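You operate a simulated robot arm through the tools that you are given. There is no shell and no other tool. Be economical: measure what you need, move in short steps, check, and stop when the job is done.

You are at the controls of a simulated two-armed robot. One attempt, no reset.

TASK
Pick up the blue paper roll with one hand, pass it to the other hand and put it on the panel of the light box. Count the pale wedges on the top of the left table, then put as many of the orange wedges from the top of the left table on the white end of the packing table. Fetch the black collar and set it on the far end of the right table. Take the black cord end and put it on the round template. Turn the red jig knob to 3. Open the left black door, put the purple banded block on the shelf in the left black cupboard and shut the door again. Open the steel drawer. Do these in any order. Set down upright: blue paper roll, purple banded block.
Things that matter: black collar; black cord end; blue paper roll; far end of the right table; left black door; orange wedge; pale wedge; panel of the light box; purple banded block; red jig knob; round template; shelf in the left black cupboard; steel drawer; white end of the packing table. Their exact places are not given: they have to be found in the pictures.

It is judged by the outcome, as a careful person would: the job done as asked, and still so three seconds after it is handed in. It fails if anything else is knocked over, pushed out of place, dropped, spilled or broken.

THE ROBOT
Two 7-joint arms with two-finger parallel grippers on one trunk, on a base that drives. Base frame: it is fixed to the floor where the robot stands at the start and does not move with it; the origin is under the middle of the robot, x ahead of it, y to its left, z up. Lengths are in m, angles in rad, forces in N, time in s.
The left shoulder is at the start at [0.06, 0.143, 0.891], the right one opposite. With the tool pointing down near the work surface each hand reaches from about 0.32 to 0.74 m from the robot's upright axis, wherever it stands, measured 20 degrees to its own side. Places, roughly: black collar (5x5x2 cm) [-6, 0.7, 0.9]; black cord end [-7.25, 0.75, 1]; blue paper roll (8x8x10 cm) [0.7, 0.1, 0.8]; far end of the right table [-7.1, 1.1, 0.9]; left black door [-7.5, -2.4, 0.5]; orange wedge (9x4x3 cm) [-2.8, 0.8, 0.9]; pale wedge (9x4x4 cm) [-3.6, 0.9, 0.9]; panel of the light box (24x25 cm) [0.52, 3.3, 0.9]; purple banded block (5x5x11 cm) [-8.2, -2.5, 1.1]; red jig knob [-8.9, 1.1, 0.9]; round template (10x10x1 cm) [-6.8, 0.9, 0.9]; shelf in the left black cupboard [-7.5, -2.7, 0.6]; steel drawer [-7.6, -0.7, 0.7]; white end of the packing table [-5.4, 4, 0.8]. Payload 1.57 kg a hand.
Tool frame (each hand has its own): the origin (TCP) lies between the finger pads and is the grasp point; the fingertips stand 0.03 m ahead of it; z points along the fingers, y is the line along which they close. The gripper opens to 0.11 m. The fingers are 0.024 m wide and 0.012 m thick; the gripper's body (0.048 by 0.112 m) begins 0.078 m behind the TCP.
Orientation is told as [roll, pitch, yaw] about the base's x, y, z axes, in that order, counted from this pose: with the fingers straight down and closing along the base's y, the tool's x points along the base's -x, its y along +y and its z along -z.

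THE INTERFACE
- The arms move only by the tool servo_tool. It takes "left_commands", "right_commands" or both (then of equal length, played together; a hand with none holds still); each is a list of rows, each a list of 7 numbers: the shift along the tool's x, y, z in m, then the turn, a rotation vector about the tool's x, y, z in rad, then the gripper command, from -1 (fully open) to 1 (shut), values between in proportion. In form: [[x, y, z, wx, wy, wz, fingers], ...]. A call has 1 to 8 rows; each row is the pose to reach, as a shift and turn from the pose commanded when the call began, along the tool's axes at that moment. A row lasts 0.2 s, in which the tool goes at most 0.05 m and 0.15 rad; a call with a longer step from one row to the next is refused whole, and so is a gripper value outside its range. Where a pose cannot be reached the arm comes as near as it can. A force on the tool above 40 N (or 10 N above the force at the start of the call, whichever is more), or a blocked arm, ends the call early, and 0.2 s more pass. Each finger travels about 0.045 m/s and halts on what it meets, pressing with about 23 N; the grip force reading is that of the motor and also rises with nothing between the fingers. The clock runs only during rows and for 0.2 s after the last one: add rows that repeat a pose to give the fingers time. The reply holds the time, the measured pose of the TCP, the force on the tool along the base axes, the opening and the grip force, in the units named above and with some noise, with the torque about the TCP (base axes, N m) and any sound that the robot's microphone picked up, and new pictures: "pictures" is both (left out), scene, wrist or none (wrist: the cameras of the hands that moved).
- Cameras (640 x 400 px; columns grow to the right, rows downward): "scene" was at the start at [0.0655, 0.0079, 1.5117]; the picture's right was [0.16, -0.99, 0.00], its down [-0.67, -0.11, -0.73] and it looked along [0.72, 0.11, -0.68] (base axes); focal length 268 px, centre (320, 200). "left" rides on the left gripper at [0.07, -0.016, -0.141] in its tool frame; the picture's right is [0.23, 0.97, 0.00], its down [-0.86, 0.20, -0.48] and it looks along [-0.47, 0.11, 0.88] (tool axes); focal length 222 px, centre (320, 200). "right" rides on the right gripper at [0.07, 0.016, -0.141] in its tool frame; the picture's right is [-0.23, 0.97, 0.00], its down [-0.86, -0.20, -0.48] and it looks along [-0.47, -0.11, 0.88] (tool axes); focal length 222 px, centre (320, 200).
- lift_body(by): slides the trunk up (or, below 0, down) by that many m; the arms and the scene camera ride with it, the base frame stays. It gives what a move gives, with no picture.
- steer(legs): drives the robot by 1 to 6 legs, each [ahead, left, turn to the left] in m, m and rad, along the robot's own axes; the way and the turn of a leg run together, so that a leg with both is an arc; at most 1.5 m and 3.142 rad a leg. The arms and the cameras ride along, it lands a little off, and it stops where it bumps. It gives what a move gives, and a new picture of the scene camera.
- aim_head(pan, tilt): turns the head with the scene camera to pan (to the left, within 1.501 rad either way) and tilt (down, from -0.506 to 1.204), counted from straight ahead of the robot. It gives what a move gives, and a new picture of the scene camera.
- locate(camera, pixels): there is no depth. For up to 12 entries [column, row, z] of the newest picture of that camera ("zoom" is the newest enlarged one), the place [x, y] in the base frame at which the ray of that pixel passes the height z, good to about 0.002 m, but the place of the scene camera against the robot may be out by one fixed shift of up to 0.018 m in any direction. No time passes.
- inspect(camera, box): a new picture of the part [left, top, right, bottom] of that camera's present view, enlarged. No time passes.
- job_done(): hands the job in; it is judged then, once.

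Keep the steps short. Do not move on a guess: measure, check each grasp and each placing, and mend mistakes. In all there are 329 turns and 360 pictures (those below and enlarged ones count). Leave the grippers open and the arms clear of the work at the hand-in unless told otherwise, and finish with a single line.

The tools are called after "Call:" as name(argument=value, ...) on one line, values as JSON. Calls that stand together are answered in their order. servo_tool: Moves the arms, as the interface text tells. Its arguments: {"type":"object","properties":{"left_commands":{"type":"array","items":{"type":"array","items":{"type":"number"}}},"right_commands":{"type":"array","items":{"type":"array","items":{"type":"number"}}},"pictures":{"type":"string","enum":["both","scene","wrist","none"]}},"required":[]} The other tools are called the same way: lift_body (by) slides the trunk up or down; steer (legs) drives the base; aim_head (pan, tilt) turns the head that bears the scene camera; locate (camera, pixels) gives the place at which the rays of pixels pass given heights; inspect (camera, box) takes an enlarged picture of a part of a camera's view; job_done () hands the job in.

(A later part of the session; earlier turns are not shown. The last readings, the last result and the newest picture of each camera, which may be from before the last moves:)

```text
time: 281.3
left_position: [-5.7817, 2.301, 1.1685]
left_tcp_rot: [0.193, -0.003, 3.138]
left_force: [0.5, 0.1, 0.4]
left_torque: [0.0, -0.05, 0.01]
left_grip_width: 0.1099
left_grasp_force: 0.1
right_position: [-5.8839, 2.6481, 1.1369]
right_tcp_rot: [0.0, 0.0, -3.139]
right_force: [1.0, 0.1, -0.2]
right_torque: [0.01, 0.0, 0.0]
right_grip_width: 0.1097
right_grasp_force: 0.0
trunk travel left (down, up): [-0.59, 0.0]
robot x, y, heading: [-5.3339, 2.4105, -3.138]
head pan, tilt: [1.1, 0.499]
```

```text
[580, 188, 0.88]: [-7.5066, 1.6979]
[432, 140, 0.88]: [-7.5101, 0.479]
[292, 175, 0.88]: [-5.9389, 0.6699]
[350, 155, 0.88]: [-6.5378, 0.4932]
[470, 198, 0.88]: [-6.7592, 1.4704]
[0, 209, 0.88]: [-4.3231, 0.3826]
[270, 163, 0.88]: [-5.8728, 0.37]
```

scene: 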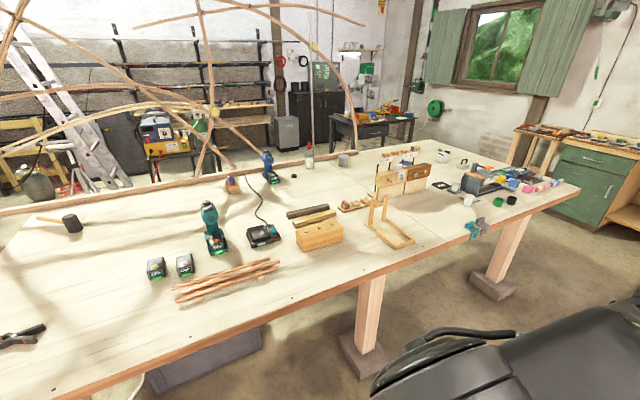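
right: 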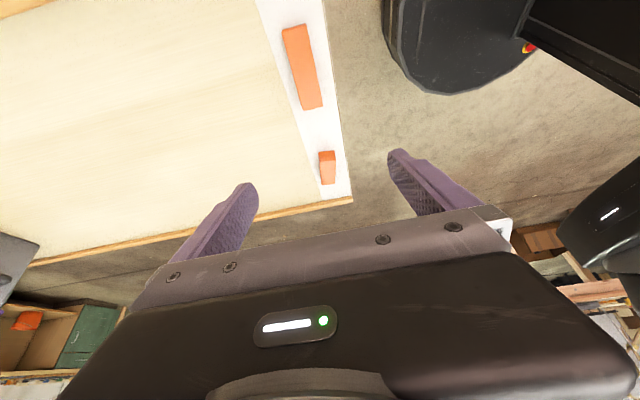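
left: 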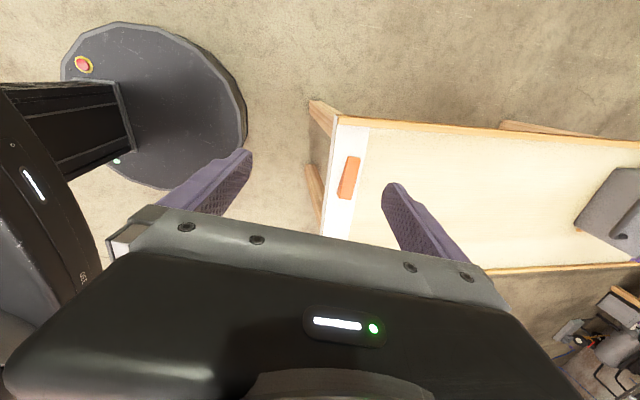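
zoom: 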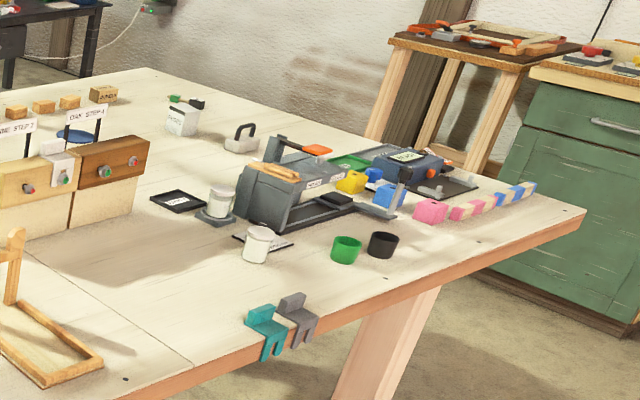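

The collar is at about (-5.94, 0.67), and the right table's west end at x≈-7.51. I'll drive west to the table end and look around there.

Call:
steer(legs=[[1.3, 0, 0], [1.15, 0, 0], [0, 0, 1.57]])

Call:
aim_head(pan=0.7, tilt=0.6)

```text
time: 297.1
left_position: [-7.6768, 1.9774, 1.1675]
left_tcp_rot: [0.189, -0.002, -1.581]
left_force: [0.4, 0.2, 0.3]
left_torque: [-0.01, -0.04, 0.0]
left_grip_width: 0.1097
left_grasp_force: 0.0
right_position: [-8.0245, 1.8779, 1.1371]
right_tcp_rot: [0.0, 0.0, -1.573]
right_force: [-0.2, -1.1, 0.0]
right_torque: [-0.04, -0.02, 0.03]
right_grip_width: 0.1101
right_grasp_force: 0.1
trunk travel left (down, up): [-0.59, 0.0]
robot x, y, heading: [-7.7815, 2.4311, -1.573]
head pan, tilt: [1.1, 0.499]
```

scene: 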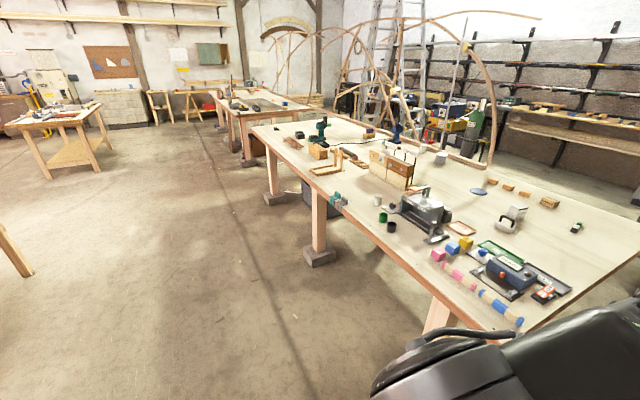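

```text
time: 298.0
left_position: [-7.6767, 1.9777, 1.1671]
left_tcp_rot: [0.192, -0.002, -1.581]
left_force: [-0.6, 0.2, -0.7]
left_torque: [0.01, -0.01, 0.0]
left_grip_width: 0.1098
left_grasp_force: 0.1
right_position: [-8.025, 1.8774, 1.1376]
right_tcp_rot: [0.0, 0.0, -1.573]
right_force: [-0.2, 0.6, -0.3]
right_torque: [-0.03, 0.04, 0.02]
right_grip_width: 0.11
right_grasp_force: 0.0
trunk travel left (down, up): [-0.59, 0.0]
robot x, y, heading: [-7.7839, 2.432, -1.577]
head pan, tilt: [0.7, 0.6]
```

scene: 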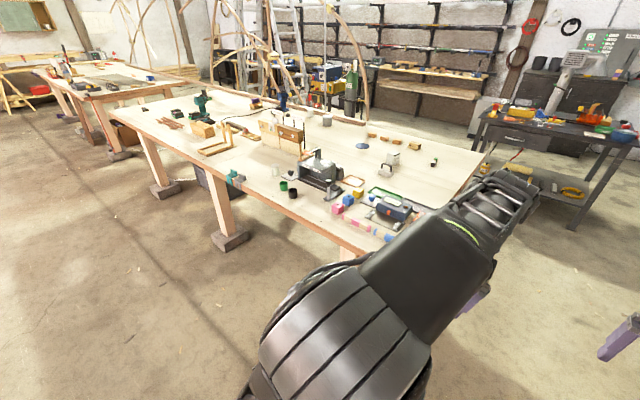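

Call:
inspect(camera="scene", box=[320, 120, 500, 240])

Call:
locate(camera="scene", pixels=[[361, 146, 0.88], [433, 163, 0.9], [486, 155, 0.88], [365, 123, 0.88], [475, 150, 0.0]])

```text
3.33 times, centred on (410, 180) of scene
```

zoom: 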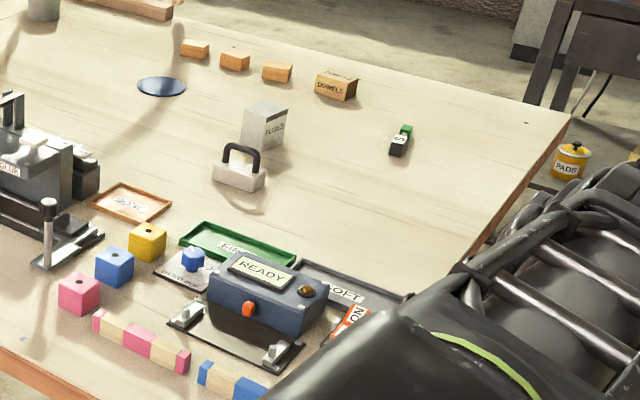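

```text
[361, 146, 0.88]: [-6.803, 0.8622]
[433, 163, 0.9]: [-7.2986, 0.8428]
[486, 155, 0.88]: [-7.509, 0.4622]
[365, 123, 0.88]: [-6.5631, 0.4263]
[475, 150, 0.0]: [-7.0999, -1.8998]
```

Call:
aim_head(pan=-0.1, tilt=0.6)

Call:
aim_head(pan=-1.0, tilt=0.6)

```text
time: 299.1
left_position: [-7.676, 1.9778, 1.1671]
left_tcp_rot: [0.191, -0.003, -1.582]
left_force: [0.1, 0.4, -0.5]
left_torque: [0.01, 0.0, 0.01]
left_grip_width: 0.11
left_grasp_force: 0.1
right_position: [-8.0252, 1.8791, 1.1372]
right_tcp_rot: [-0.001, 0.001, -1.573]
right_force: [-0.3, -0.6, 0.4]
right_torque: [-0.01, -0.02, -0.05]
right_grip_width: 0.1104
right_grasp_force: 0.0
trunk travel left (down, up): [-0.59, 0.0]
robot x, y, heading: [-7.7808, 2.43, -1.569]
head pan, tilt: [-0.099, 0.6]
```

scene: 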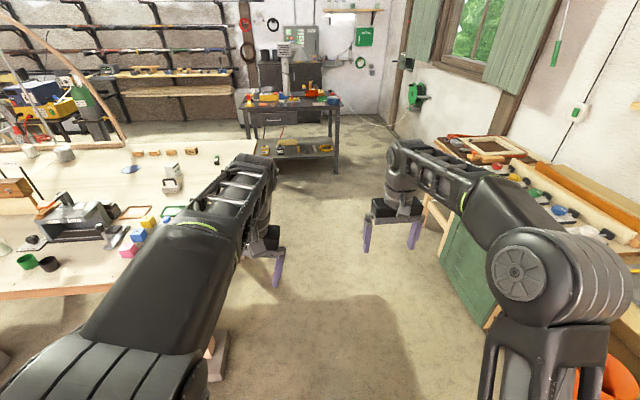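

```text
time: 300.3
left_position: [-7.6763, 1.9782, 1.1667]
left_tcp_rot: [0.192, -0.003, -1.581]
left_force: [-0.3, -0.7, -0.6]
left_torque: [0.03, -0.04, 0.01]
left_grip_width: 0.1104
left_grasp_force: 0.1
right_position: [-8.0263, 1.8782, 1.1369]
right_tcp_rot: [0.001, 0.0, -1.575]
right_force: [-0.8, 0.1, -0.9]
right_torque: [-0.02, 0.03, -0.01]
right_grip_width: 0.1098
right_grasp_force: 0.0
trunk travel left (down, up): [-0.59, 0.0]
robot x, y, heading: [-7.7833, 2.4292, -1.567]
head pan, tilt: [-1.0, 0.6]
```

scene: 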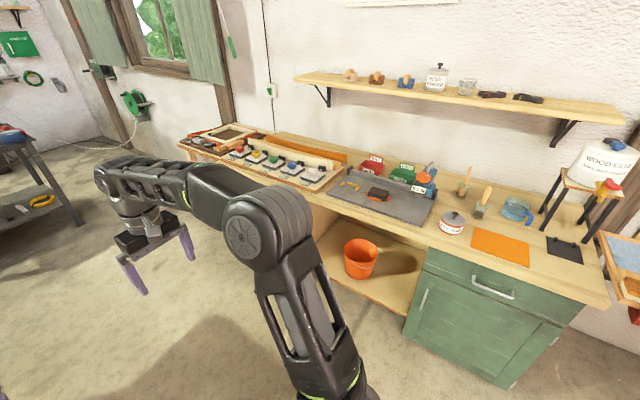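

Call:
locate(camera="scene", pixels=[[330, 193, 0.88], [600, 303, 0.88], [182, 146, 0.88], [200, 132, 0.9], [75, 222, 0.0]])

Call:
inspect(camera="scene", box=[170, 110, 350, 210])

```text
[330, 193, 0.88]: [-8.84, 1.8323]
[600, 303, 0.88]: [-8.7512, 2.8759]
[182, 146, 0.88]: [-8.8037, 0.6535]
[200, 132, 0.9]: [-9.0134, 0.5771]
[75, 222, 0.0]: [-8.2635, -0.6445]
```

```text
3.56 times, centred on (260, 160) of scene
```

zoom: 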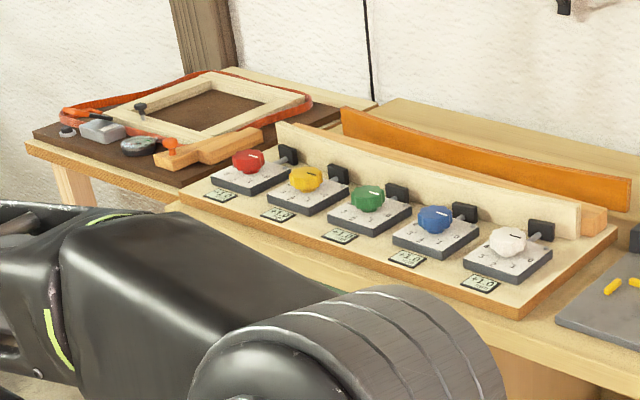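

The south aisle is about 1 m wide. I'll tuck the hands in, face east, strafe south past the table end, and look along the south side.

Call:
servo_tool(left_commands=[[0.04, 0, 0, 0.1, 0, 0, -1], [0.06, 0, 0, 0.19, 0, 0, -1], [0.06, 0, 0, 0.19, 0, 0, -1]], right_commands=[[0.04, 0, 0, 0, 0, 0, -1], [0.08, 0, 0, 0, 0, 0, -1], [0.12, 0, 0, 0, 0, 0, -1]], pictures="none")

Call:
steer(legs=[[0, -0.3, 0], [0, 0, 1.571], [0, -1.3, 0], [0, -1.22, 0]])

Call:
aim_head(pan=0.4, tilt=0.45)

```text
time: 301.1
left_position: [-7.6757, 2.0404, 1.1668]
left_tcp_rot: [0.0, -0.004, -1.581]
left_force: [0.0, -0.2, 0.0]
left_torque: [-0.03, 0.05, -0.01]
left_grip_width: 0.11
left_grasp_force: 0.0
right_position: [-8.024, 2.0001, 1.1367]
right_tcp_rot: [0.001, -0.003, -1.572]
right_force: [-0.4, 0.3, -0.8]
right_torque: [-0.02, -0.01, 0.0]
right_grip_width: 0.11
right_grasp_force: 0.1
trunk travel left (down, up): [-0.59, 0.0]
robot x, y, heading: [-7.784, 2.4335, -1.57]
head pan, tilt: [-1.0, 0.6]
```

```text
time: 318.9
left_position: [-7.6605, 0.0289, 1.1672]
left_tcp_rot: [0.003, -0.003, -0.005]
left_force: [0.2, -0.4, 0.4]
left_torque: [0.05, 0.0, 0.02]
left_grip_width: 0.11
left_grasp_force: 0.0
right_position: [-7.619, -0.3203, 1.1372]
right_tcp_rot: [-0.001, 0.002, 0.005]
right_force: [0.2, -0.2, -0.4]
right_torque: [0.03, 0.02, -0.03]
right_grip_width: 0.1099
right_grasp_force: 0.0
trunk travel left (down, up): [-0.59, 0.0]
robot x, y, heading: [-8.0545, -0.0798, 0.005]
head pan, tilt: [-1.0, 0.6]
```

scene: 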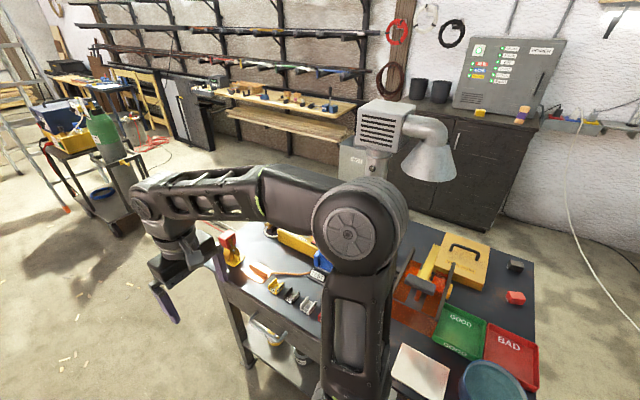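

```text
time: 320.4
left_position: [-7.661, 0.0293, 1.1664]
left_tcp_rot: [0.001, -0.005, -0.005]
left_force: [-0.9, 0.3, 0.7]
left_torque: [-0.04, -0.02, -0.02]
left_grip_width: 0.1102
left_grasp_force: 0.1
right_position: [-7.6206, -0.3175, 1.1381]
right_tcp_rot: [0.001, 0.0, 0.003]
right_force: [-0.3, -0.8, -0.5]
right_torque: [0.01, 0.04, 0.0]
right_grip_width: 0.1099
right_grasp_force: 0.0
trunk travel left (down, up): [-0.59, 0.0]
robot x, y, heading: [-8.0527, -0.0814, 0.002]
head pan, tilt: [0.4, 0.45]
```

scene: 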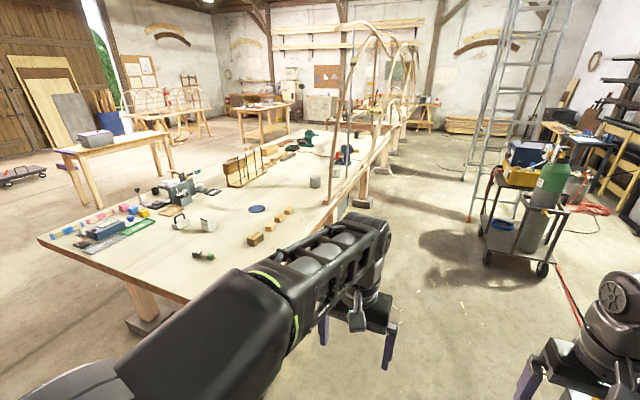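

Call:
inspect(camera="scene", box=[150, 170, 330, 280])

Call:
inspect(camera="scene", box=[290, 90, 430, 210])

Call:
locate(camera="scene", pixels=[[256, 209, 0.88], [203, 255, 0.9], [330, 203, 0.9], [350, 165, 0.9], [342, 150, 0.9], [487, 263, 0.0], [200, 300, 0.88], [541, 275, 0.0]])

```text
3.56 times, centred on (240, 225) of scene
```

zoom: 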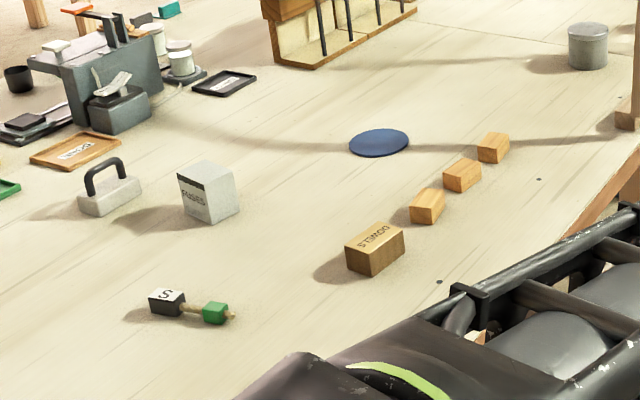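

```text
3.33 times, centred on (360, 150) of scene
```

zoom: 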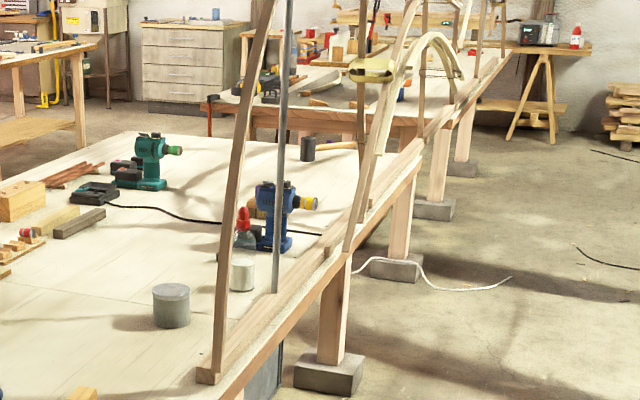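

```text
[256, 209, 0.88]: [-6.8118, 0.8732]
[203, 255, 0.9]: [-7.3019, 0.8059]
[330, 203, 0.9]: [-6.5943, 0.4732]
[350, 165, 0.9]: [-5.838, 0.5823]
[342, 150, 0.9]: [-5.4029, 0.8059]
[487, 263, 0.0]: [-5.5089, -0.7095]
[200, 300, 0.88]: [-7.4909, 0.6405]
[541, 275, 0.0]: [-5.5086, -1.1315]
```

I can see the cord: a black block "S" on a short cord with a green end at (-7.30,0.81), and the blue round template at (-6.81,0.87). I'll drive east along the aisle to inspect access to the collar.

Call:
steer(legs=[[1.5, 0, 0], [0.15, 0, 0]])

Call:
aim_head(pan=0.9, tilt=0.45)

```text
time: 328.8
left_position: [-6.0069, 0.0304, 1.166]
left_tcp_rot: [0.003, -0.001, -0.006]
left_force: [0.8, 0.2, -0.1]
left_torque: [0.05, 0.02, 0.0]
left_grip_width: 0.1099
left_grasp_force: 0.0
right_position: [-5.9671, -0.3164, 1.137]
right_tcp_rot: [0.0, 0.003, 0.0]
right_force: [1.0, 1.1, 0.3]
right_torque: [0.03, 0.03, 0.03]
right_grip_width: 0.11
right_grasp_force: 0.1
trunk travel left (down, up): [-0.59, 0.0]
robot x, y, heading: [-6.4004, -0.0787, -0.002]
head pan, tilt: [0.4, 0.45]
```

scene: 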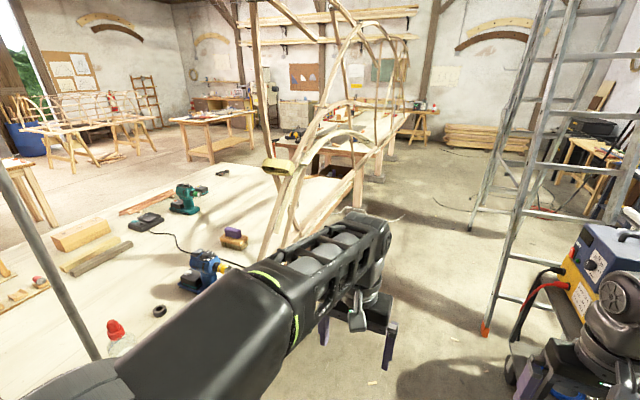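

```text
time: 329.8
left_position: [-6.0082, 0.0318, 1.1669]
left_tcp_rot: [0.002, -0.004, -0.007]
left_force: [-0.3, -0.3, -0.2]
left_torque: [0.01, -0.03, -0.01]
left_grip_width: 0.1102
left_grasp_force: 0.0
right_position: [-5.9698, -0.3167, 1.1375]
right_tcp_rot: [0.0, 0.0, 0.0]
right_force: [-0.5, -0.2, -0.2]
right_torque: [0.0, 0.0, 0.0]
right_grip_width: 0.11
right_grasp_force: 0.2
trunk travel left (down, up): [-0.59, 0.0]
robot x, y, heading: [-6.4033, -0.079, -0.002]
head pan, tilt: [0.901, 0.45]
```

scene: 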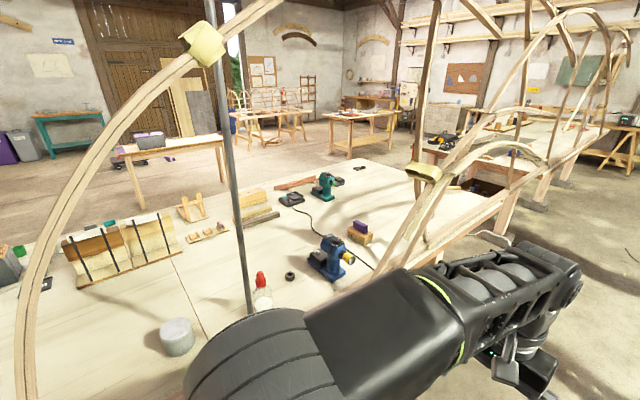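

Call:
inspect(camera="scene", box=[200, 200, 440, 350])

Call:
locate(camera="scene", pixels=[[251, 312, 0.9], [290, 276, 0.89], [262, 308, 0.88], [328, 277, 0.88], [225, 130, 1.3], [425, 100, 1.3], [400, 220, 1.0]])

```text
2.67 times, centred on (320, 275) of scene
```

zoom: 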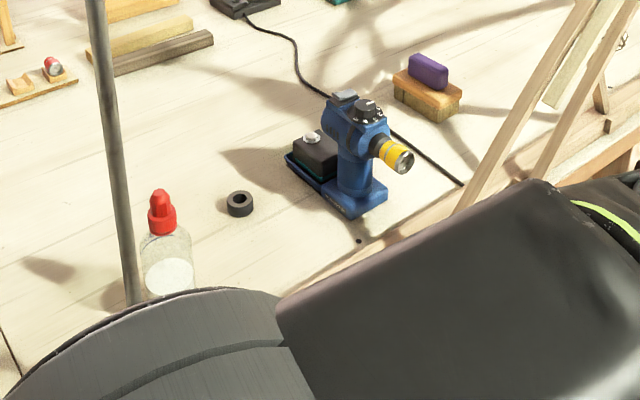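

```text
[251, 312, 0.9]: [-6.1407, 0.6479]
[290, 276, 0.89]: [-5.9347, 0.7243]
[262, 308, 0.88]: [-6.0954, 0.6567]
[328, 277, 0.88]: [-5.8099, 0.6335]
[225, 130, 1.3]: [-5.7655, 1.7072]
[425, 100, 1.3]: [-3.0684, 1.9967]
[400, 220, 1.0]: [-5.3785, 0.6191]
```

Call:
locate(camera="scene", pixels=[[372, 278, 0.92], [402, 268, 0.92], [345, 292, 0.9], [248, 312, 1.0], [240, 260, 1.05], [223, 160, 1.3]])

Call:
aim_head(pan=1.4, tilt=0.55)

```text
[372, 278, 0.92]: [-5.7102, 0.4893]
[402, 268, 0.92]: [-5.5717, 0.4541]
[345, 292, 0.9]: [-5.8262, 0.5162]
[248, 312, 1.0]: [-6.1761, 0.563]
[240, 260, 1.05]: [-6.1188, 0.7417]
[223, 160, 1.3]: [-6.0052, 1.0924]
```

```text
time: 330.7
left_position: [-6.0085, 0.032, 1.1666]
left_tcp_rot: [0.001, -0.002, -0.006]
left_force: [-0.2, 0.7, 0.5]
left_torque: [0.01, 0.0, -0.01]
left_grip_width: 0.1102
left_grasp_force: 0.2
right_position: [-5.9683, -0.3171, 1.1371]
right_tcp_rot: [-0.001, 0.0, 0.001]
right_force: [-0.6, -0.7, -0.3]
right_torque: [-0.03, -0.01, -0.02]
right_grip_width: 0.1099
right_grasp_force: 0.1
trunk travel left (down, up): [-0.59, 0.0]
robot x, y, heading: [-6.4, -0.0773, 0.003]
head pan, tilt: [1.4, 0.55]
```

scene: 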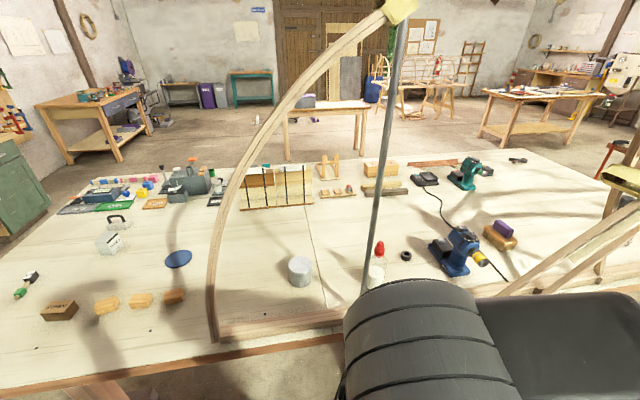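

The collar lies between the steel pole (x≈-6.2) and a rib (x≈-5.7). I'll set the hands (left out wide, right near the centre), position south of the opening facing north, then move straight north.

Call:
servo_tool(left_commands=[[0.01, 0.04, 0, 0, 0, 0, -1], [0.02, 0.08, 0, 0, 0, 0, -1], [0.03, 0.12, 0, 0, 0, 0, -1], [0.03, 0.16, 0, 0, 0, 0, -1], [0.03, 0.2, 0, 0, 0, 0, -1], [0.03, 0.22, 0, 0, 0, 0, -1]], right_commands=[[0, 0.03, 0, 0, 0, 0, -1], [0, 0.06, 0, 0, 0, 0, -1], [0, 0.09, 0, 0, 0, 0, -1], [0, 0.12, 0, 0, 0, 0, -1], [0, 0.14, 0, 0, 0, 0, -1], [0, 0.14, 0, 0, 0, 0, -1]], pictures="none")

Call:
steer(legs=[[0.37, -0.1, 0], [0, 0, 1.571]])

Call:
aim_head(pan=0, tilt=0.6)

```text
time: 332.1
left_position: [-6.0388, 0.252, 1.1667]
left_tcp_rot: [0.002, -0.002, -0.009]
left_force: [-0.1, 0.7, 0.2]
left_torque: [-0.02, -0.02, -0.04]
left_grip_width: 0.1099
left_grasp_force: 0.1
right_position: [-5.9692, -0.1755, 1.1373]
right_tcp_rot: [0.0, 0.002, 0.0]
right_force: [0.5, -0.6, -1.3]
right_torque: [-0.03, 0.02, 0.0]
right_grip_width: 0.1099
right_grasp_force: 0.0
trunk travel left (down, up): [-0.59, 0.0]
robot x, y, heading: [-6.3984, -0.0771, -0.003]
head pan, tilt: [1.4, 0.55]
```

```text
time: 338.3
left_position: [-6.3591, 0.1883, 1.1671]
left_tcp_rot: [0.002, -0.004, 1.563]
left_force: [-0.7, 0.5, 0.5]
left_torque: [0.01, 0.01, 0.01]
left_grip_width: 0.11
left_grasp_force: 0.0
right_position: [-5.9314, 0.2559, 1.1377]
right_tcp_rot: [0.001, 0.0, 1.569]
right_force: [-0.1, 0.9, 0.4]
right_torque: [-0.03, -0.02, -0.01]
right_grip_width: 0.11
right_grasp_force: 0.1
trunk travel left (down, up): [-0.59, 0.0]
robot x, y, heading: [-6.0304, -0.1782, 1.569]
head pan, tilt: [1.4, 0.55]
```

scene: 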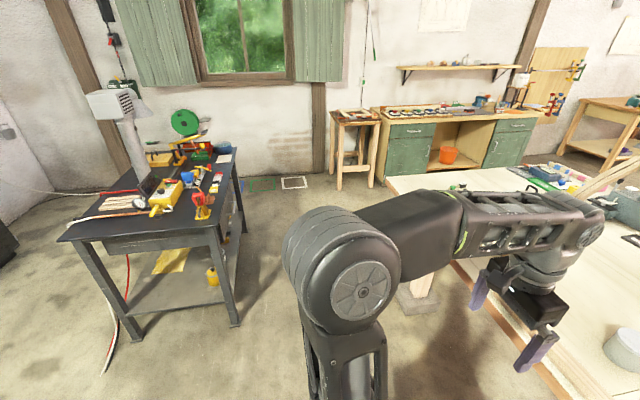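

```text
time: 339.9
left_position: [-6.3586, 0.1868, 1.1668]
left_tcp_rot: [0.003, -0.003, 1.562]
left_force: [0.4, -0.5, 0.0]
left_torque: [0.01, 0.03, 0.03]
left_grip_width: 0.11
left_grasp_force: 0.1
right_position: [-5.9314, 0.2564, 1.1371]
right_tcp_rot: [0.001, -0.001, 1.57]
right_force: [0.5, -0.2, 1.1]
right_torque: [0.0, 0.03, 0.01]
right_grip_width: 0.1103
right_grasp_force: 0.2
trunk travel left (down, up): [-0.59, 0.0]
robot x, y, heading: [-6.0318, -0.1772, 1.57]
head pan, tilt: [0.0, 0.6]
```

scene: 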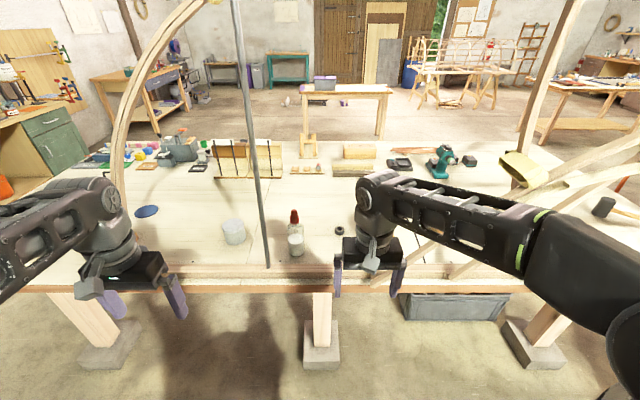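

Call:
locate(camera="scene", pixels=[[267, 266, 0.91], [340, 230, 0.89], [320, 291, 0.88], [295, 255, 0.88], [460, 272, 0.91], [405, 262, 0.91], [233, 240, 0.88]])

Call:
inspect(camera="scene", box=[230, 180, 500, 310])

```text
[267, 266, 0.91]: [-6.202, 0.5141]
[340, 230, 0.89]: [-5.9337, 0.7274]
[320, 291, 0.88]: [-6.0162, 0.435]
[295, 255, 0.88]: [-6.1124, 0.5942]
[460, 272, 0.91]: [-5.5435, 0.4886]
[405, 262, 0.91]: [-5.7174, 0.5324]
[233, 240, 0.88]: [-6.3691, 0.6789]
```

```text
2.37 times, centred on (365, 245) of scene
```

zoom: 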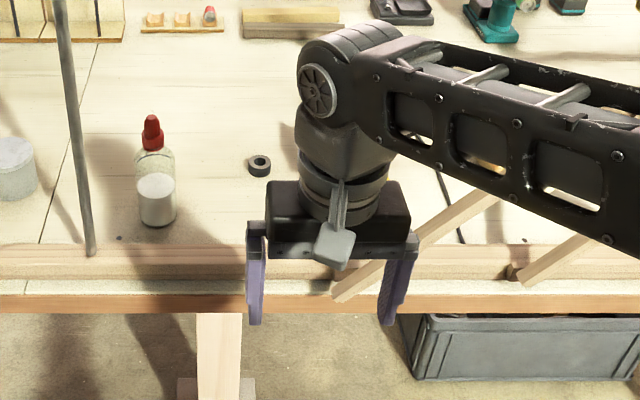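

A rib rises just east of the collar, so the left arm is safer: it passes between pole and rib while the right hand is stowed on the right side, south of the frame.

Call:
servo_tool(left_commands=[[-0.007, -0.02, 0, 0, 0, 0, -1], [-0.014, -0.04, 0, 0, 0, 0, -1], [-0.02, -0.06, 0, 0, 0, 0, -1], [-0.03, -0.08, 0, 0, 0, 0, -1], [-0.035, -0.1, 0, 0, 0, 0, -1], [-0.04, -0.13, 0, 0, 0, 0, -1], [-0.05, -0.15, 0, 0, 0, 0, -1], [-0.055, -0.17, 0, 0, 0, 0, -1]], right_commands=[[0.02, -0.04, 0, 0, 0, 0, -1], [0.04, -0.08, 0, 0, 0, 0, -1], [0.07, -0.12, 0, 0, 0, 0, -1], [0.1, -0.16, 0, 0, 0, 0, -1], [0.13, -0.2, 0, 0, 0, 0, -1], [0.16, -0.23, 0, 0, 0, 0, -1], [0.2, -0.26, 0, 0, 0, 0, -1], [0.23, -0.29, 0, 0, 0, 0, -1]], pictures="none")

Call:
steer(legs=[[0, -0.22, 0]])

```text
time: 341.7
left_position: [-6.1886, 0.2418, 1.1667]
left_tcp_rot: [0.001, -0.004, 1.562]
left_force: [-0.1, 0.5, -0.1]
left_torque: [0.01, 0.01, -0.02]
left_grip_width: 0.1101
left_grasp_force: 0.0
right_position: [-5.641, 0.0256, 1.138]
right_tcp_rot: [0.001, 0.0, 1.571]
right_force: [-0.2, 0.3, 0.4]
right_torque: [0.01, 0.02, 0.0]
right_grip_width: 0.1098
right_grasp_force: 0.1
trunk travel left (down, up): [-0.59, 0.0]
robot x, y, heading: [-6.0338, -0.1805, 1.571]
head pan, tilt: [0.0, 0.6]
```

```text
time: 343.4
left_position: [-5.9669, 0.2407, 1.1682]
left_tcp_rot: [0.001, -0.003, 1.563]
left_force: [0.0, 0.5, 0.6]
left_torque: [-0.02, 0.02, -0.01]
left_grip_width: 0.11
left_grasp_force: 0.1
right_position: [-5.4207, 0.0248, 1.1382]
right_tcp_rot: [0.002, 0.001, 1.571]
right_force: [0.7, 0.1, -0.2]
right_torque: [0.01, 0.04, -0.01]
right_grip_width: 0.11
right_grasp_force: 0.1
trunk travel left (down, up): [-0.59, 0.0]
robot x, y, heading: [-5.8119, -0.1759, 1.574]
head pan, tilt: [0.0, 0.6]
```

scene: 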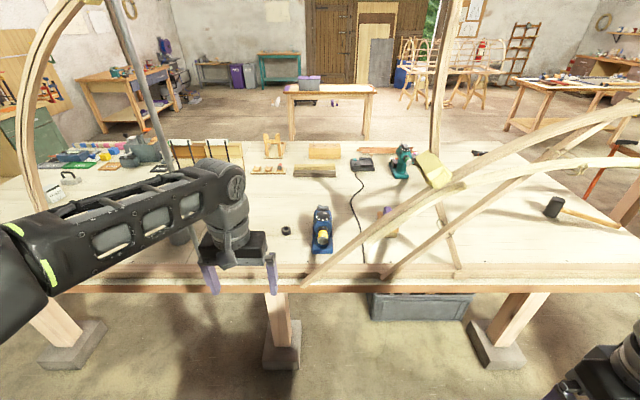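

Extend the left hand first so the arm straightens, then check.

Call:
servo_tool(left_commands=[[-0.03, -0.01, 0, 0, -0.1, 0, -1], [-0.06, -0.02, 0, 0, -0.2, 0, -1], [-0.09, -0.03, 0, 0, -0.3, 0, -1], [-0.12, -0.03, 0.01, 0, -0.3, 0, -1], [-0.15, -0.03, 0.03, 0, -0.3, 0, -1], [-0.17, -0.03, 0.05, 0, -0.3, 0, -1]], pictures="scene")

```text
time: 344.8
left_position: [-5.9381, 0.4116, 1.1156]
left_tcp_rot: [0.0, -0.301, 1.561]
left_force: [-0.5, 0.2, 0.5]
left_torque: [0.02, -0.03, -0.03]
left_grip_width: 0.1099
left_grasp_force: 0.1
right_position: [-5.4216, 0.0254, 1.1384]
right_tcp_rot: [0.0, 0.002, 1.571]
right_force: [-0.9, 0.6, -0.4]
right_torque: [0.02, -0.01, 0.03]
right_grip_width: 0.11
right_grasp_force: 0.2
trunk travel left (down, up): [-0.59, 0.0]
robot x, y, heading: [-5.8106, -0.1817, 1.572]
head pan, tilt: [0.0, 0.6]
```

scene: 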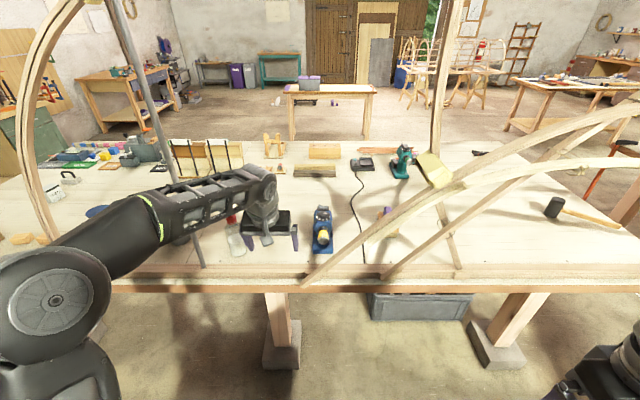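

Call:
servo_tool(left_commands=[[-0.01, 0, -0.03, 0, 0, 0, -1], [-0.018, 0, -0.055, 0, 0, 0, -1]], pictures="none")

Call:
steer(legs=[[0.2, 0, 0]])

Call:
inspect(camera="left", box=[0, 0, 640, 400])

```text
time: 345.4
left_position: [-5.9372, 0.4113, 1.1745]
left_tcp_rot: [0.0, -0.305, 1.561]
left_force: [0.0, 0.3, -0.6]
left_torque: [0.0, 0.0, -0.01]
left_grip_width: 0.1101
left_grasp_force: 0.0
right_position: [-5.42, 0.026, 1.1378]
right_tcp_rot: [0.0, -0.001, 1.571]
right_force: [-0.3, -0.3, -0.5]
right_torque: [-0.01, 0.01, 0.0]
right_grip_width: 0.1102
right_grasp_force: 0.1
trunk travel left (down, up): [-0.59, 0.0]
robot x, y, heading: [-5.8111, -0.1777, 1.569]
head pan, tilt: [0.0, 0.6]
```

```text
time: 346.9
left_position: [-5.9356, 0.6144, 1.1745]
left_tcp_rot: [-0.001, -0.302, 1.562]
left_force: [0.4, 0.5, 0.3]
left_torque: [-0.01, -0.01, -0.02]
left_grip_width: 0.1099
left_grasp_force: 0.1
right_position: [-5.4207, 0.2274, 1.1375]
right_tcp_rot: [0.001, 0.001, 1.57]
right_force: [-0.9, 0.2, -0.1]
right_torque: [0.01, 0.0, 0.01]
right_grip_width: 0.1099
right_grasp_force: 0.1
trunk travel left (down, up): [-0.59, 0.0]
robot x, y, heading: [-5.8091, 0.0208, 1.567]
head pan, tilt: [0.0, 0.6]
```

scene: 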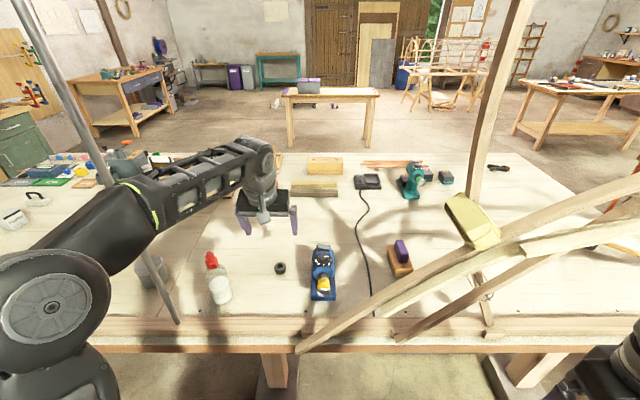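

```text
1.00 times, centred on (320, 200) of left (not enlarged: the box is as wide or as high as the picture)
```

zoom: 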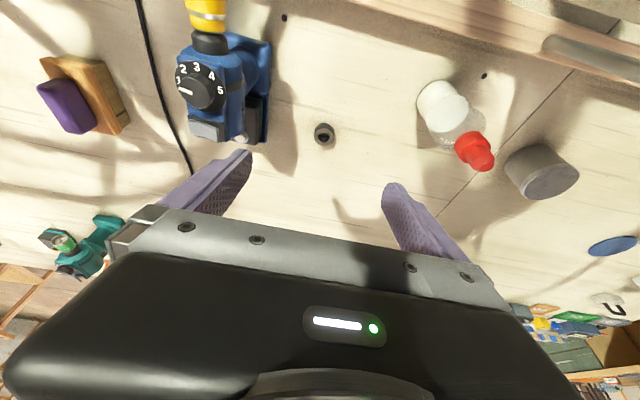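

Call:
locate(camera="zoom", pixels=[[324, 133, 0.9], [314, 133, 0.9], [335, 133, 0.9], [324, 124, 0.9], [265, 140, 0.9], [324, 133, 0.88]])

```text
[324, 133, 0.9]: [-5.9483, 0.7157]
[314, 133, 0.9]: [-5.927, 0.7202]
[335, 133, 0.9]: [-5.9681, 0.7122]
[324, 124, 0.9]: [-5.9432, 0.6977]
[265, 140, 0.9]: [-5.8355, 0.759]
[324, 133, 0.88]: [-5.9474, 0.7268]
```

Call:
steer(legs=[[0.06, 0, 0]])

Call:
servo_tool(left_commands=[[0.005, 0.003, 0.04, 0, 0, 0, -0.9], [0.01, 0.005, 0.08, 0, 0, 0, -0.7], [0.015, 0.008, 0.12, 0, 0, 0, -0.6], [0.02, 0.011, 0.16, 0, 0, 0, -0.5], [0.025, 0.011, 0.2, 0, 0, 0, -0.5], [0.029, 0.011, 0.221, 0, 0, 0, -0.5], [0.029, 0.011, 0.221, 0, 0, 0, -0.5]], pictures="wrist")

```text
time: 347.9
left_position: [-5.9378, 0.6742, 1.1727]
left_tcp_rot: [0.001, -0.3, 1.561]
left_force: [-0.3, 0.6, -0.8]
left_torque: [-0.02, 0.02, 0.02]
left_grip_width: 0.11
left_grasp_force: 0.1
right_position: [-5.4204, 0.2863, 1.1377]
right_tcp_rot: [0.0, 0.002, 1.571]
right_force: [0.2, 0.3, 0.4]
right_torque: [-0.01, 0.02, 0.0]
right_grip_width: 0.11
right_grasp_force: 0.1
trunk travel left (down, up): [-0.59, 0.0]
robot x, y, heading: [-5.8149, 0.0856, 1.567]
head pan, tilt: [0.0, 0.6]
```

scene: 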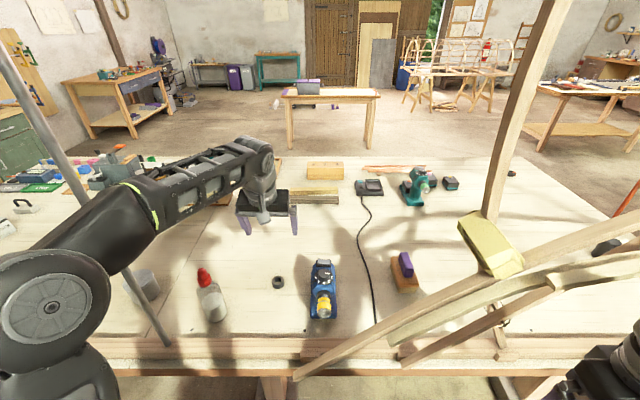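

```text
time: 349.5
left_position: [-5.9471, 0.7088, 0.9542]
left_tcp_rot: [0.001, -0.304, 1.562]
left_force: [-0.1, -0.3, 0.3]
left_torque: [-0.03, 0.04, -0.01]
left_grip_width: 0.0828
left_grasp_force: 0.0
right_position: [-5.4205, 0.2864, 1.1379]
right_tcp_rot: [-0.001, -0.001, 1.571]
right_force: [0.4, 0.4, 0.6]
right_torque: [-0.01, 0.0, 0.02]
right_grip_width: 0.1099
right_grasp_force: 0.0
trunk travel left (down, up): [-0.59, 0.0]
robot x, y, heading: [-5.8128, 0.0831, 1.572]
head pan, tilt: [0.0, 0.6]
```

left: 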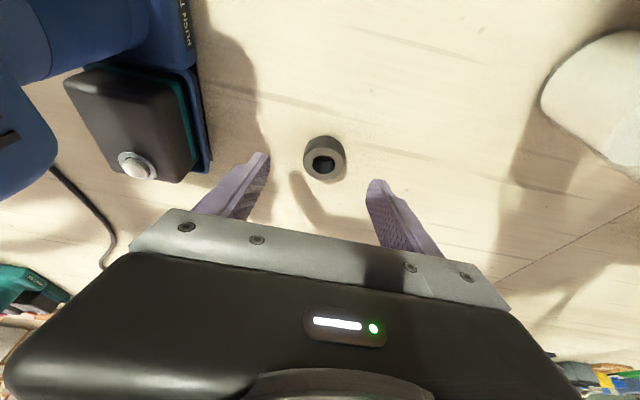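

Call:
locate(camera="left", pixels=[[324, 161, 0.9], [304, 160, 0.9], [346, 160, 0.9], [324, 161, 0.91], [324, 161, 0.89]])

```text
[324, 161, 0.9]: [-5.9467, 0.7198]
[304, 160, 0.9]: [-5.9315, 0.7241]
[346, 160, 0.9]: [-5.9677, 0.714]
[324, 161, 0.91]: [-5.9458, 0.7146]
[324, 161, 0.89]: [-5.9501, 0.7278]
```

Call:
servo_tool(left_commands=[[0.005, 0.001, 0.02, 0, 0, 0, -0.5], [0.009, 0.001, 0.039, 0, 0, 0, -0.5], [0.009, 0.001, 0.039, 0, 0, 0, 0], [0.009, 0.001, 0.039, 0, 0, 0, 0.6], [0.009, 0.001, 0.039, 0, 0, 0, 0.6], [0.009, 0.001, 0.039, 0, 0, 0, 0.6]], pictures="wrist")

```text
time: 350.9
left_position: [-5.9491, 0.7128, 0.9155]
left_tcp_rot: [0.001, -0.3, 1.563]
left_force: [-1.3, 0.6, 0.0]
left_torque: [0.02, 0.0, -0.01]
left_grip_width: 0.0411
left_grasp_force: 22.8
right_position: [-5.421, 0.2859, 1.1383]
right_tcp_rot: [-0.001, -0.001, 1.57]
right_force: [1.0, -0.1, -0.3]
right_torque: [0.0, -0.02, 0.05]
right_grip_width: 0.11
right_grasp_force: 0.0
trunk travel left (down, up): [-0.59, 0.0]
robot x, y, heading: [-5.8099, 0.0802, 1.57]
head pan, tilt: [0.0, 0.6]
```

left: 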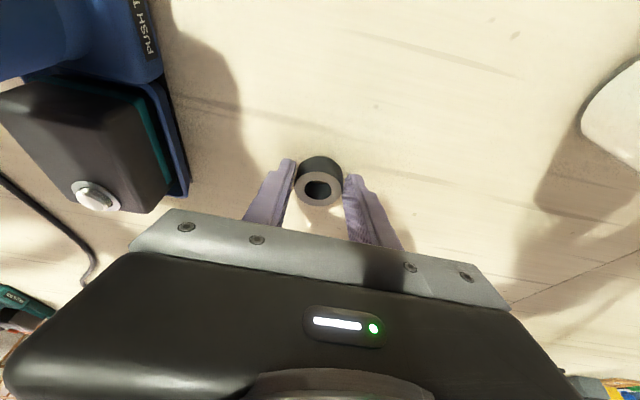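

Collar gripped. Lift straight up 0.22 m, then back the robot out south.

Call:
servo_tool(left_commands=[[-0.003, 0, -0.01, 0, 0, 0, 0.6], [-0.012, 0, -0.04, 0, 0, 0, 0.6], [-0.025, 0, -0.08, 0, 0, 0, 0.6], [-0.037, 0, -0.12, 0, 0, 0, 0.6], [-0.05, 0, -0.16, 0, 0, 0, 0.6], [-0.062, 0, -0.2, 0, 0, 0, 0.6], [-0.068, 0, -0.22, 0, 0, 0, 0.6]], pictures="wrist")

```text
time: 352.5
left_position: [-5.9496, 0.712, 1.1455]
left_tcp_rot: [0.001, -0.3, 1.562]
left_force: [-0.5, -1.1, -0.9]
left_torque: [0.0, -0.02, 0.01]
left_grip_width: 0.041
left_grasp_force: 22.9
right_position: [-5.4205, 0.2864, 1.1381]
right_tcp_rot: [0.0, -0.001, 1.573]
right_force: [-0.8, 0.8, 1.4]
right_torque: [0.01, -0.01, 0.02]
right_grip_width: 0.11
right_grasp_force: 0.1
trunk travel left (down, up): [-0.59, 0.0]
robot x, y, heading: [-5.811, 0.0836, 1.572]
head pan, tilt: [0.0, 0.6]
```

left: 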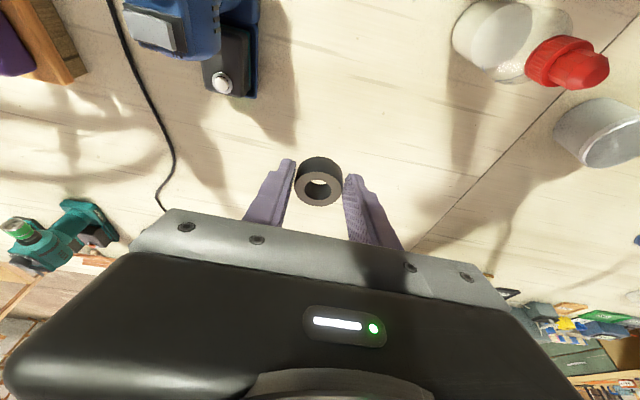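

Held. Back out, retract the left hand, and strafe west along the aisle to the table's far end.

Call:
steer(legs=[[-0.22, 0, 0]])

Call:
servo_tool(left_commands=[[0.04, 0, -0.012, 0, 0, 0, 0.6], [0.08, 0, -0.024, 0, 0, 0, 0.6], [0.12, 0, -0.036, 0, 0, 0, 0.6], [0.16, 0, -0.048, 0, 0, 0, 0.6], [0.18, 0, -0.055, 0, 0, 0, 0.6]], right_commands=[[0, 0.03, 0, 0, 0, 0, -1], [-0.02, 0.06, 0, 0, 0, 0, -1], [-0.04, 0.09, 0, 0, 0, 0, -1], [-0.06, 0.12, 0, 0, 0, 0, -1], [-0.08, 0.14, 0, 0, 0, 0, -1]], pictures="none")

Call:
steer(legs=[[0, 1.15, 0], [0, 1.15, 0]])

```text
time: 354.2
left_position: [-5.951, 0.4928, 1.1459]
left_tcp_rot: [0.001, -0.303, 1.561]
left_force: [0.0, 0.1, -0.3]
left_torque: [0.03, -0.01, 0.03]
left_grip_width: 0.0413
left_grasp_force: 23.4
right_position: [-5.4221, 0.0665, 1.1378]
right_tcp_rot: [0.0, 0.002, 1.571]
right_force: [-1.3, -0.1, 0.0]
right_torque: [0.02, -0.03, -0.02]
right_grip_width: 0.1101
right_grasp_force: 0.1
trunk travel left (down, up): [-0.59, 0.0]
robot x, y, heading: [-5.8144, -0.1369, 1.567]
head pan, tilt: [0.0, 0.6]
```

scene: 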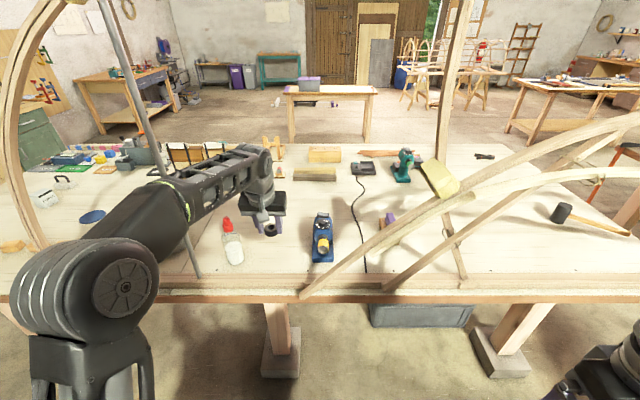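

```text
time: 355.4
left_position: [-5.9502, 0.3072, 1.144]
left_tcp_rot: [0.002, -0.302, 1.56]
left_force: [0.1, 0.4, -0.3]
left_torque: [0.02, 0.0, -0.04]
left_grip_width: 0.0411
left_grasp_force: 23.1
right_position: [-5.562, 0.1463, 1.1378]
right_tcp_rot: [0.0, -0.001, 1.569]
right_force: [0.6, 0.2, -0.3]
right_torque: [0.0, -0.03, 0.02]
right_grip_width: 0.11
right_grasp_force: 0.1
trunk travel left (down, up): [-0.59, 0.0]
robot x, y, heading: [-5.8064, -0.1379, 1.575]
head pan, tilt: [0.0, 0.6]
```

```text
time: 366.7
left_position: [-8.2415, 0.3061, 1.1438]
left_tcp_rot: [0.0, -0.302, 1.555]
left_force: [-0.6, 0.5, -1.0]
left_torque: [-0.04, 0.0, -0.03]
left_grip_width: 0.0412
left_grasp_force: 23.0
right_position: [-7.8522, 0.1444, 1.1362]
right_tcp_rot: [0.0, 0.0, 1.564]
right_force: [-0.3, 1.7, 1.3]
right_torque: [-0.01, -0.01, 0.0]
right_grip_width: 0.1101
right_grasp_force: 0.1
trunk travel left (down, up): [-0.59, 0.0]
robot x, y, heading: [-8.1039, -0.1388, 1.562]
head pan, tilt: [0.0, 0.6]
```

scene: 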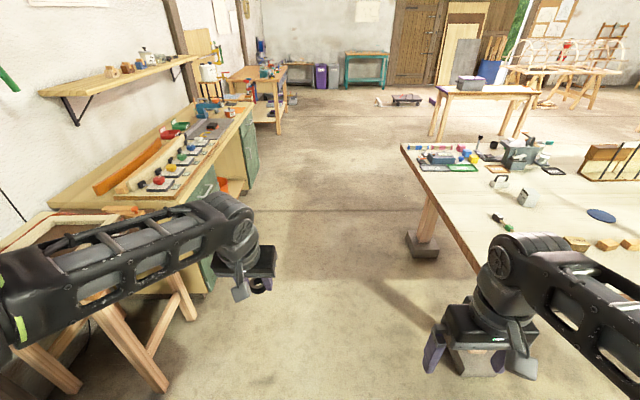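

Call:
steer(legs=[[1.0, 0, 0], [0, 0, -1.56], [0.2, 0, 0]])

Call:
aim_head(pan=0, tilt=0.8)

```text
time: 376.8
left_position: [-7.4523, 1.0067, 1.1417]
left_tcp_rot: [0.003, -0.303, -0.005]
left_force: [0.3, -0.4, -0.4]
left_torque: [0.04, 0.09, -0.02]
left_grip_width: 0.041
left_grasp_force: 22.6
right_position: [-7.6105, 0.6152, 1.1365]
right_tcp_rot: [0.001, 0.001, 0.003]
right_force: [0.1, -0.4, -0.2]
right_torque: [0.06, 0.03, 0.0]
right_grip_width: 0.1099
right_grasp_force: 0.1
trunk travel left (down, up): [-0.59, 0.0]
robot x, y, heading: [-7.8927, 0.8661, 0.008]
head pan, tilt: [0.0, 0.6]
```

scene: 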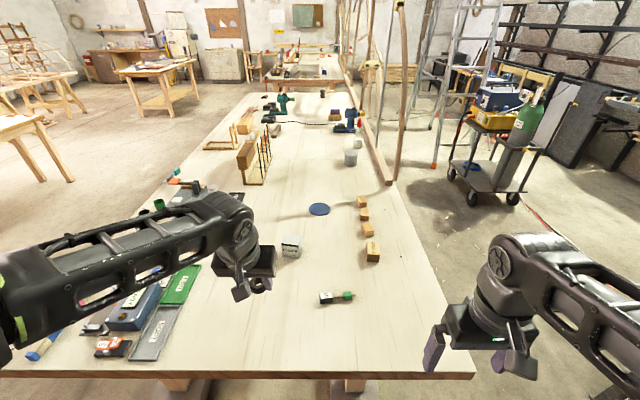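

```text
time: 377.6
left_position: [-7.4532, 1.0044, 1.1432]
left_tcp_rot: [0.002, -0.302, -0.006]
left_force: [0.4, -0.4, -1.2]
left_torque: [0.01, 0.02, 0.03]
left_grip_width: 0.0413
left_grasp_force: 23.0
right_position: [-7.6119, 0.6154, 1.1369]
right_tcp_rot: [0.0, 0.001, 0.004]
right_force: [0.5, 0.4, 0.4]
right_torque: [-0.03, 0.01, 0.01]
right_grip_width: 0.1097
right_grasp_force: 0.1
trunk travel left (down, up): [-0.59, 0.0]
robot x, y, heading: [-7.8948, 0.8625, 0.003]
head pan, tilt: [0.0, 0.799]
```

scene: 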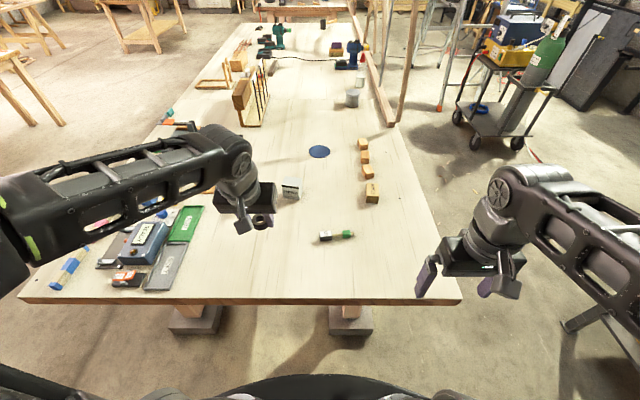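

Call:
steer(legs=[[0.08, 0, 0]])

Call:
servo_tool(left_commands=[[0.0, -0.01, 0.03, 0, 0, 0, 0.6], [0.0, -0.02, 0.06, 0, 0, 0, 0.6], [0.0, -0.02, 0.09, 0, 0, 0, 0.6]], pictures="wrist")

```text
time: 378.6
left_position: [-7.3723, 1.0046, 1.1425]
left_tcp_rot: [0.001, -0.303, -0.005]
left_force: [0.6, -1.1, -1.0]
left_torque: [0.0, 0.04, 0.01]
left_grip_width: 0.0409
left_grasp_force: 23.3
right_position: [-7.53, 0.6146, 1.1378]
right_tcp_rot: [0.001, 0.001, 0.002]
right_force: [1.2, 0.9, 0.9]
right_torque: [-0.03, 0.07, 0.0]
right_grip_width: 0.11
right_grasp_force: 0.1
trunk travel left (down, up): [-0.59, 0.0]
robot x, y, heading: [-7.8104, 0.8608, 0.002]
head pan, tilt: [0.0, 0.799]
```

scene: 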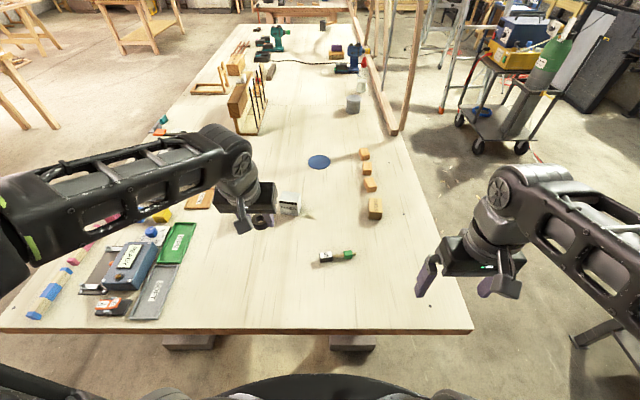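

```text
time: 379.4
left_position: [-7.3462, 0.9851, 1.0568]
left_tcp_rot: [0.001, -0.3, -0.005]
left_force: [0.5, 0.2, -1.0]
left_torque: [-0.01, 0.03, 0.01]
left_grip_width: 0.041
left_grasp_force: 22.9
right_position: [-7.5315, 0.6153, 1.1373]
right_tcp_rot: [0.0, 0.002, 0.002]
right_force: [0.3, 0.9, -0.4]
right_torque: [-0.01, 0.04, -0.01]
right_grip_width: 0.11
right_grasp_force: 0.1
trunk travel left (down, up): [-0.59, 0.0]
robot x, y, heading: [-7.815, 0.8667, 0.006]
head pan, tilt: [0.0, 0.799]
```

left: 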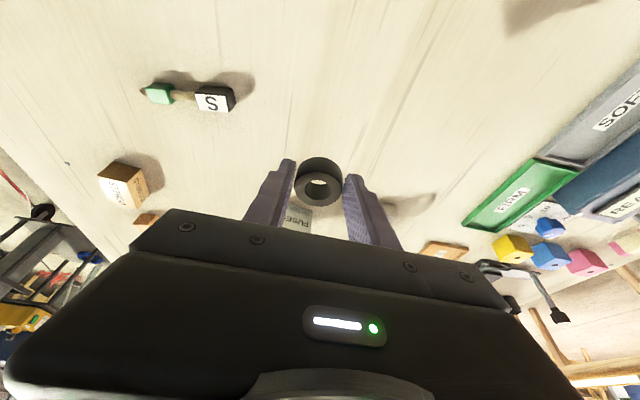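

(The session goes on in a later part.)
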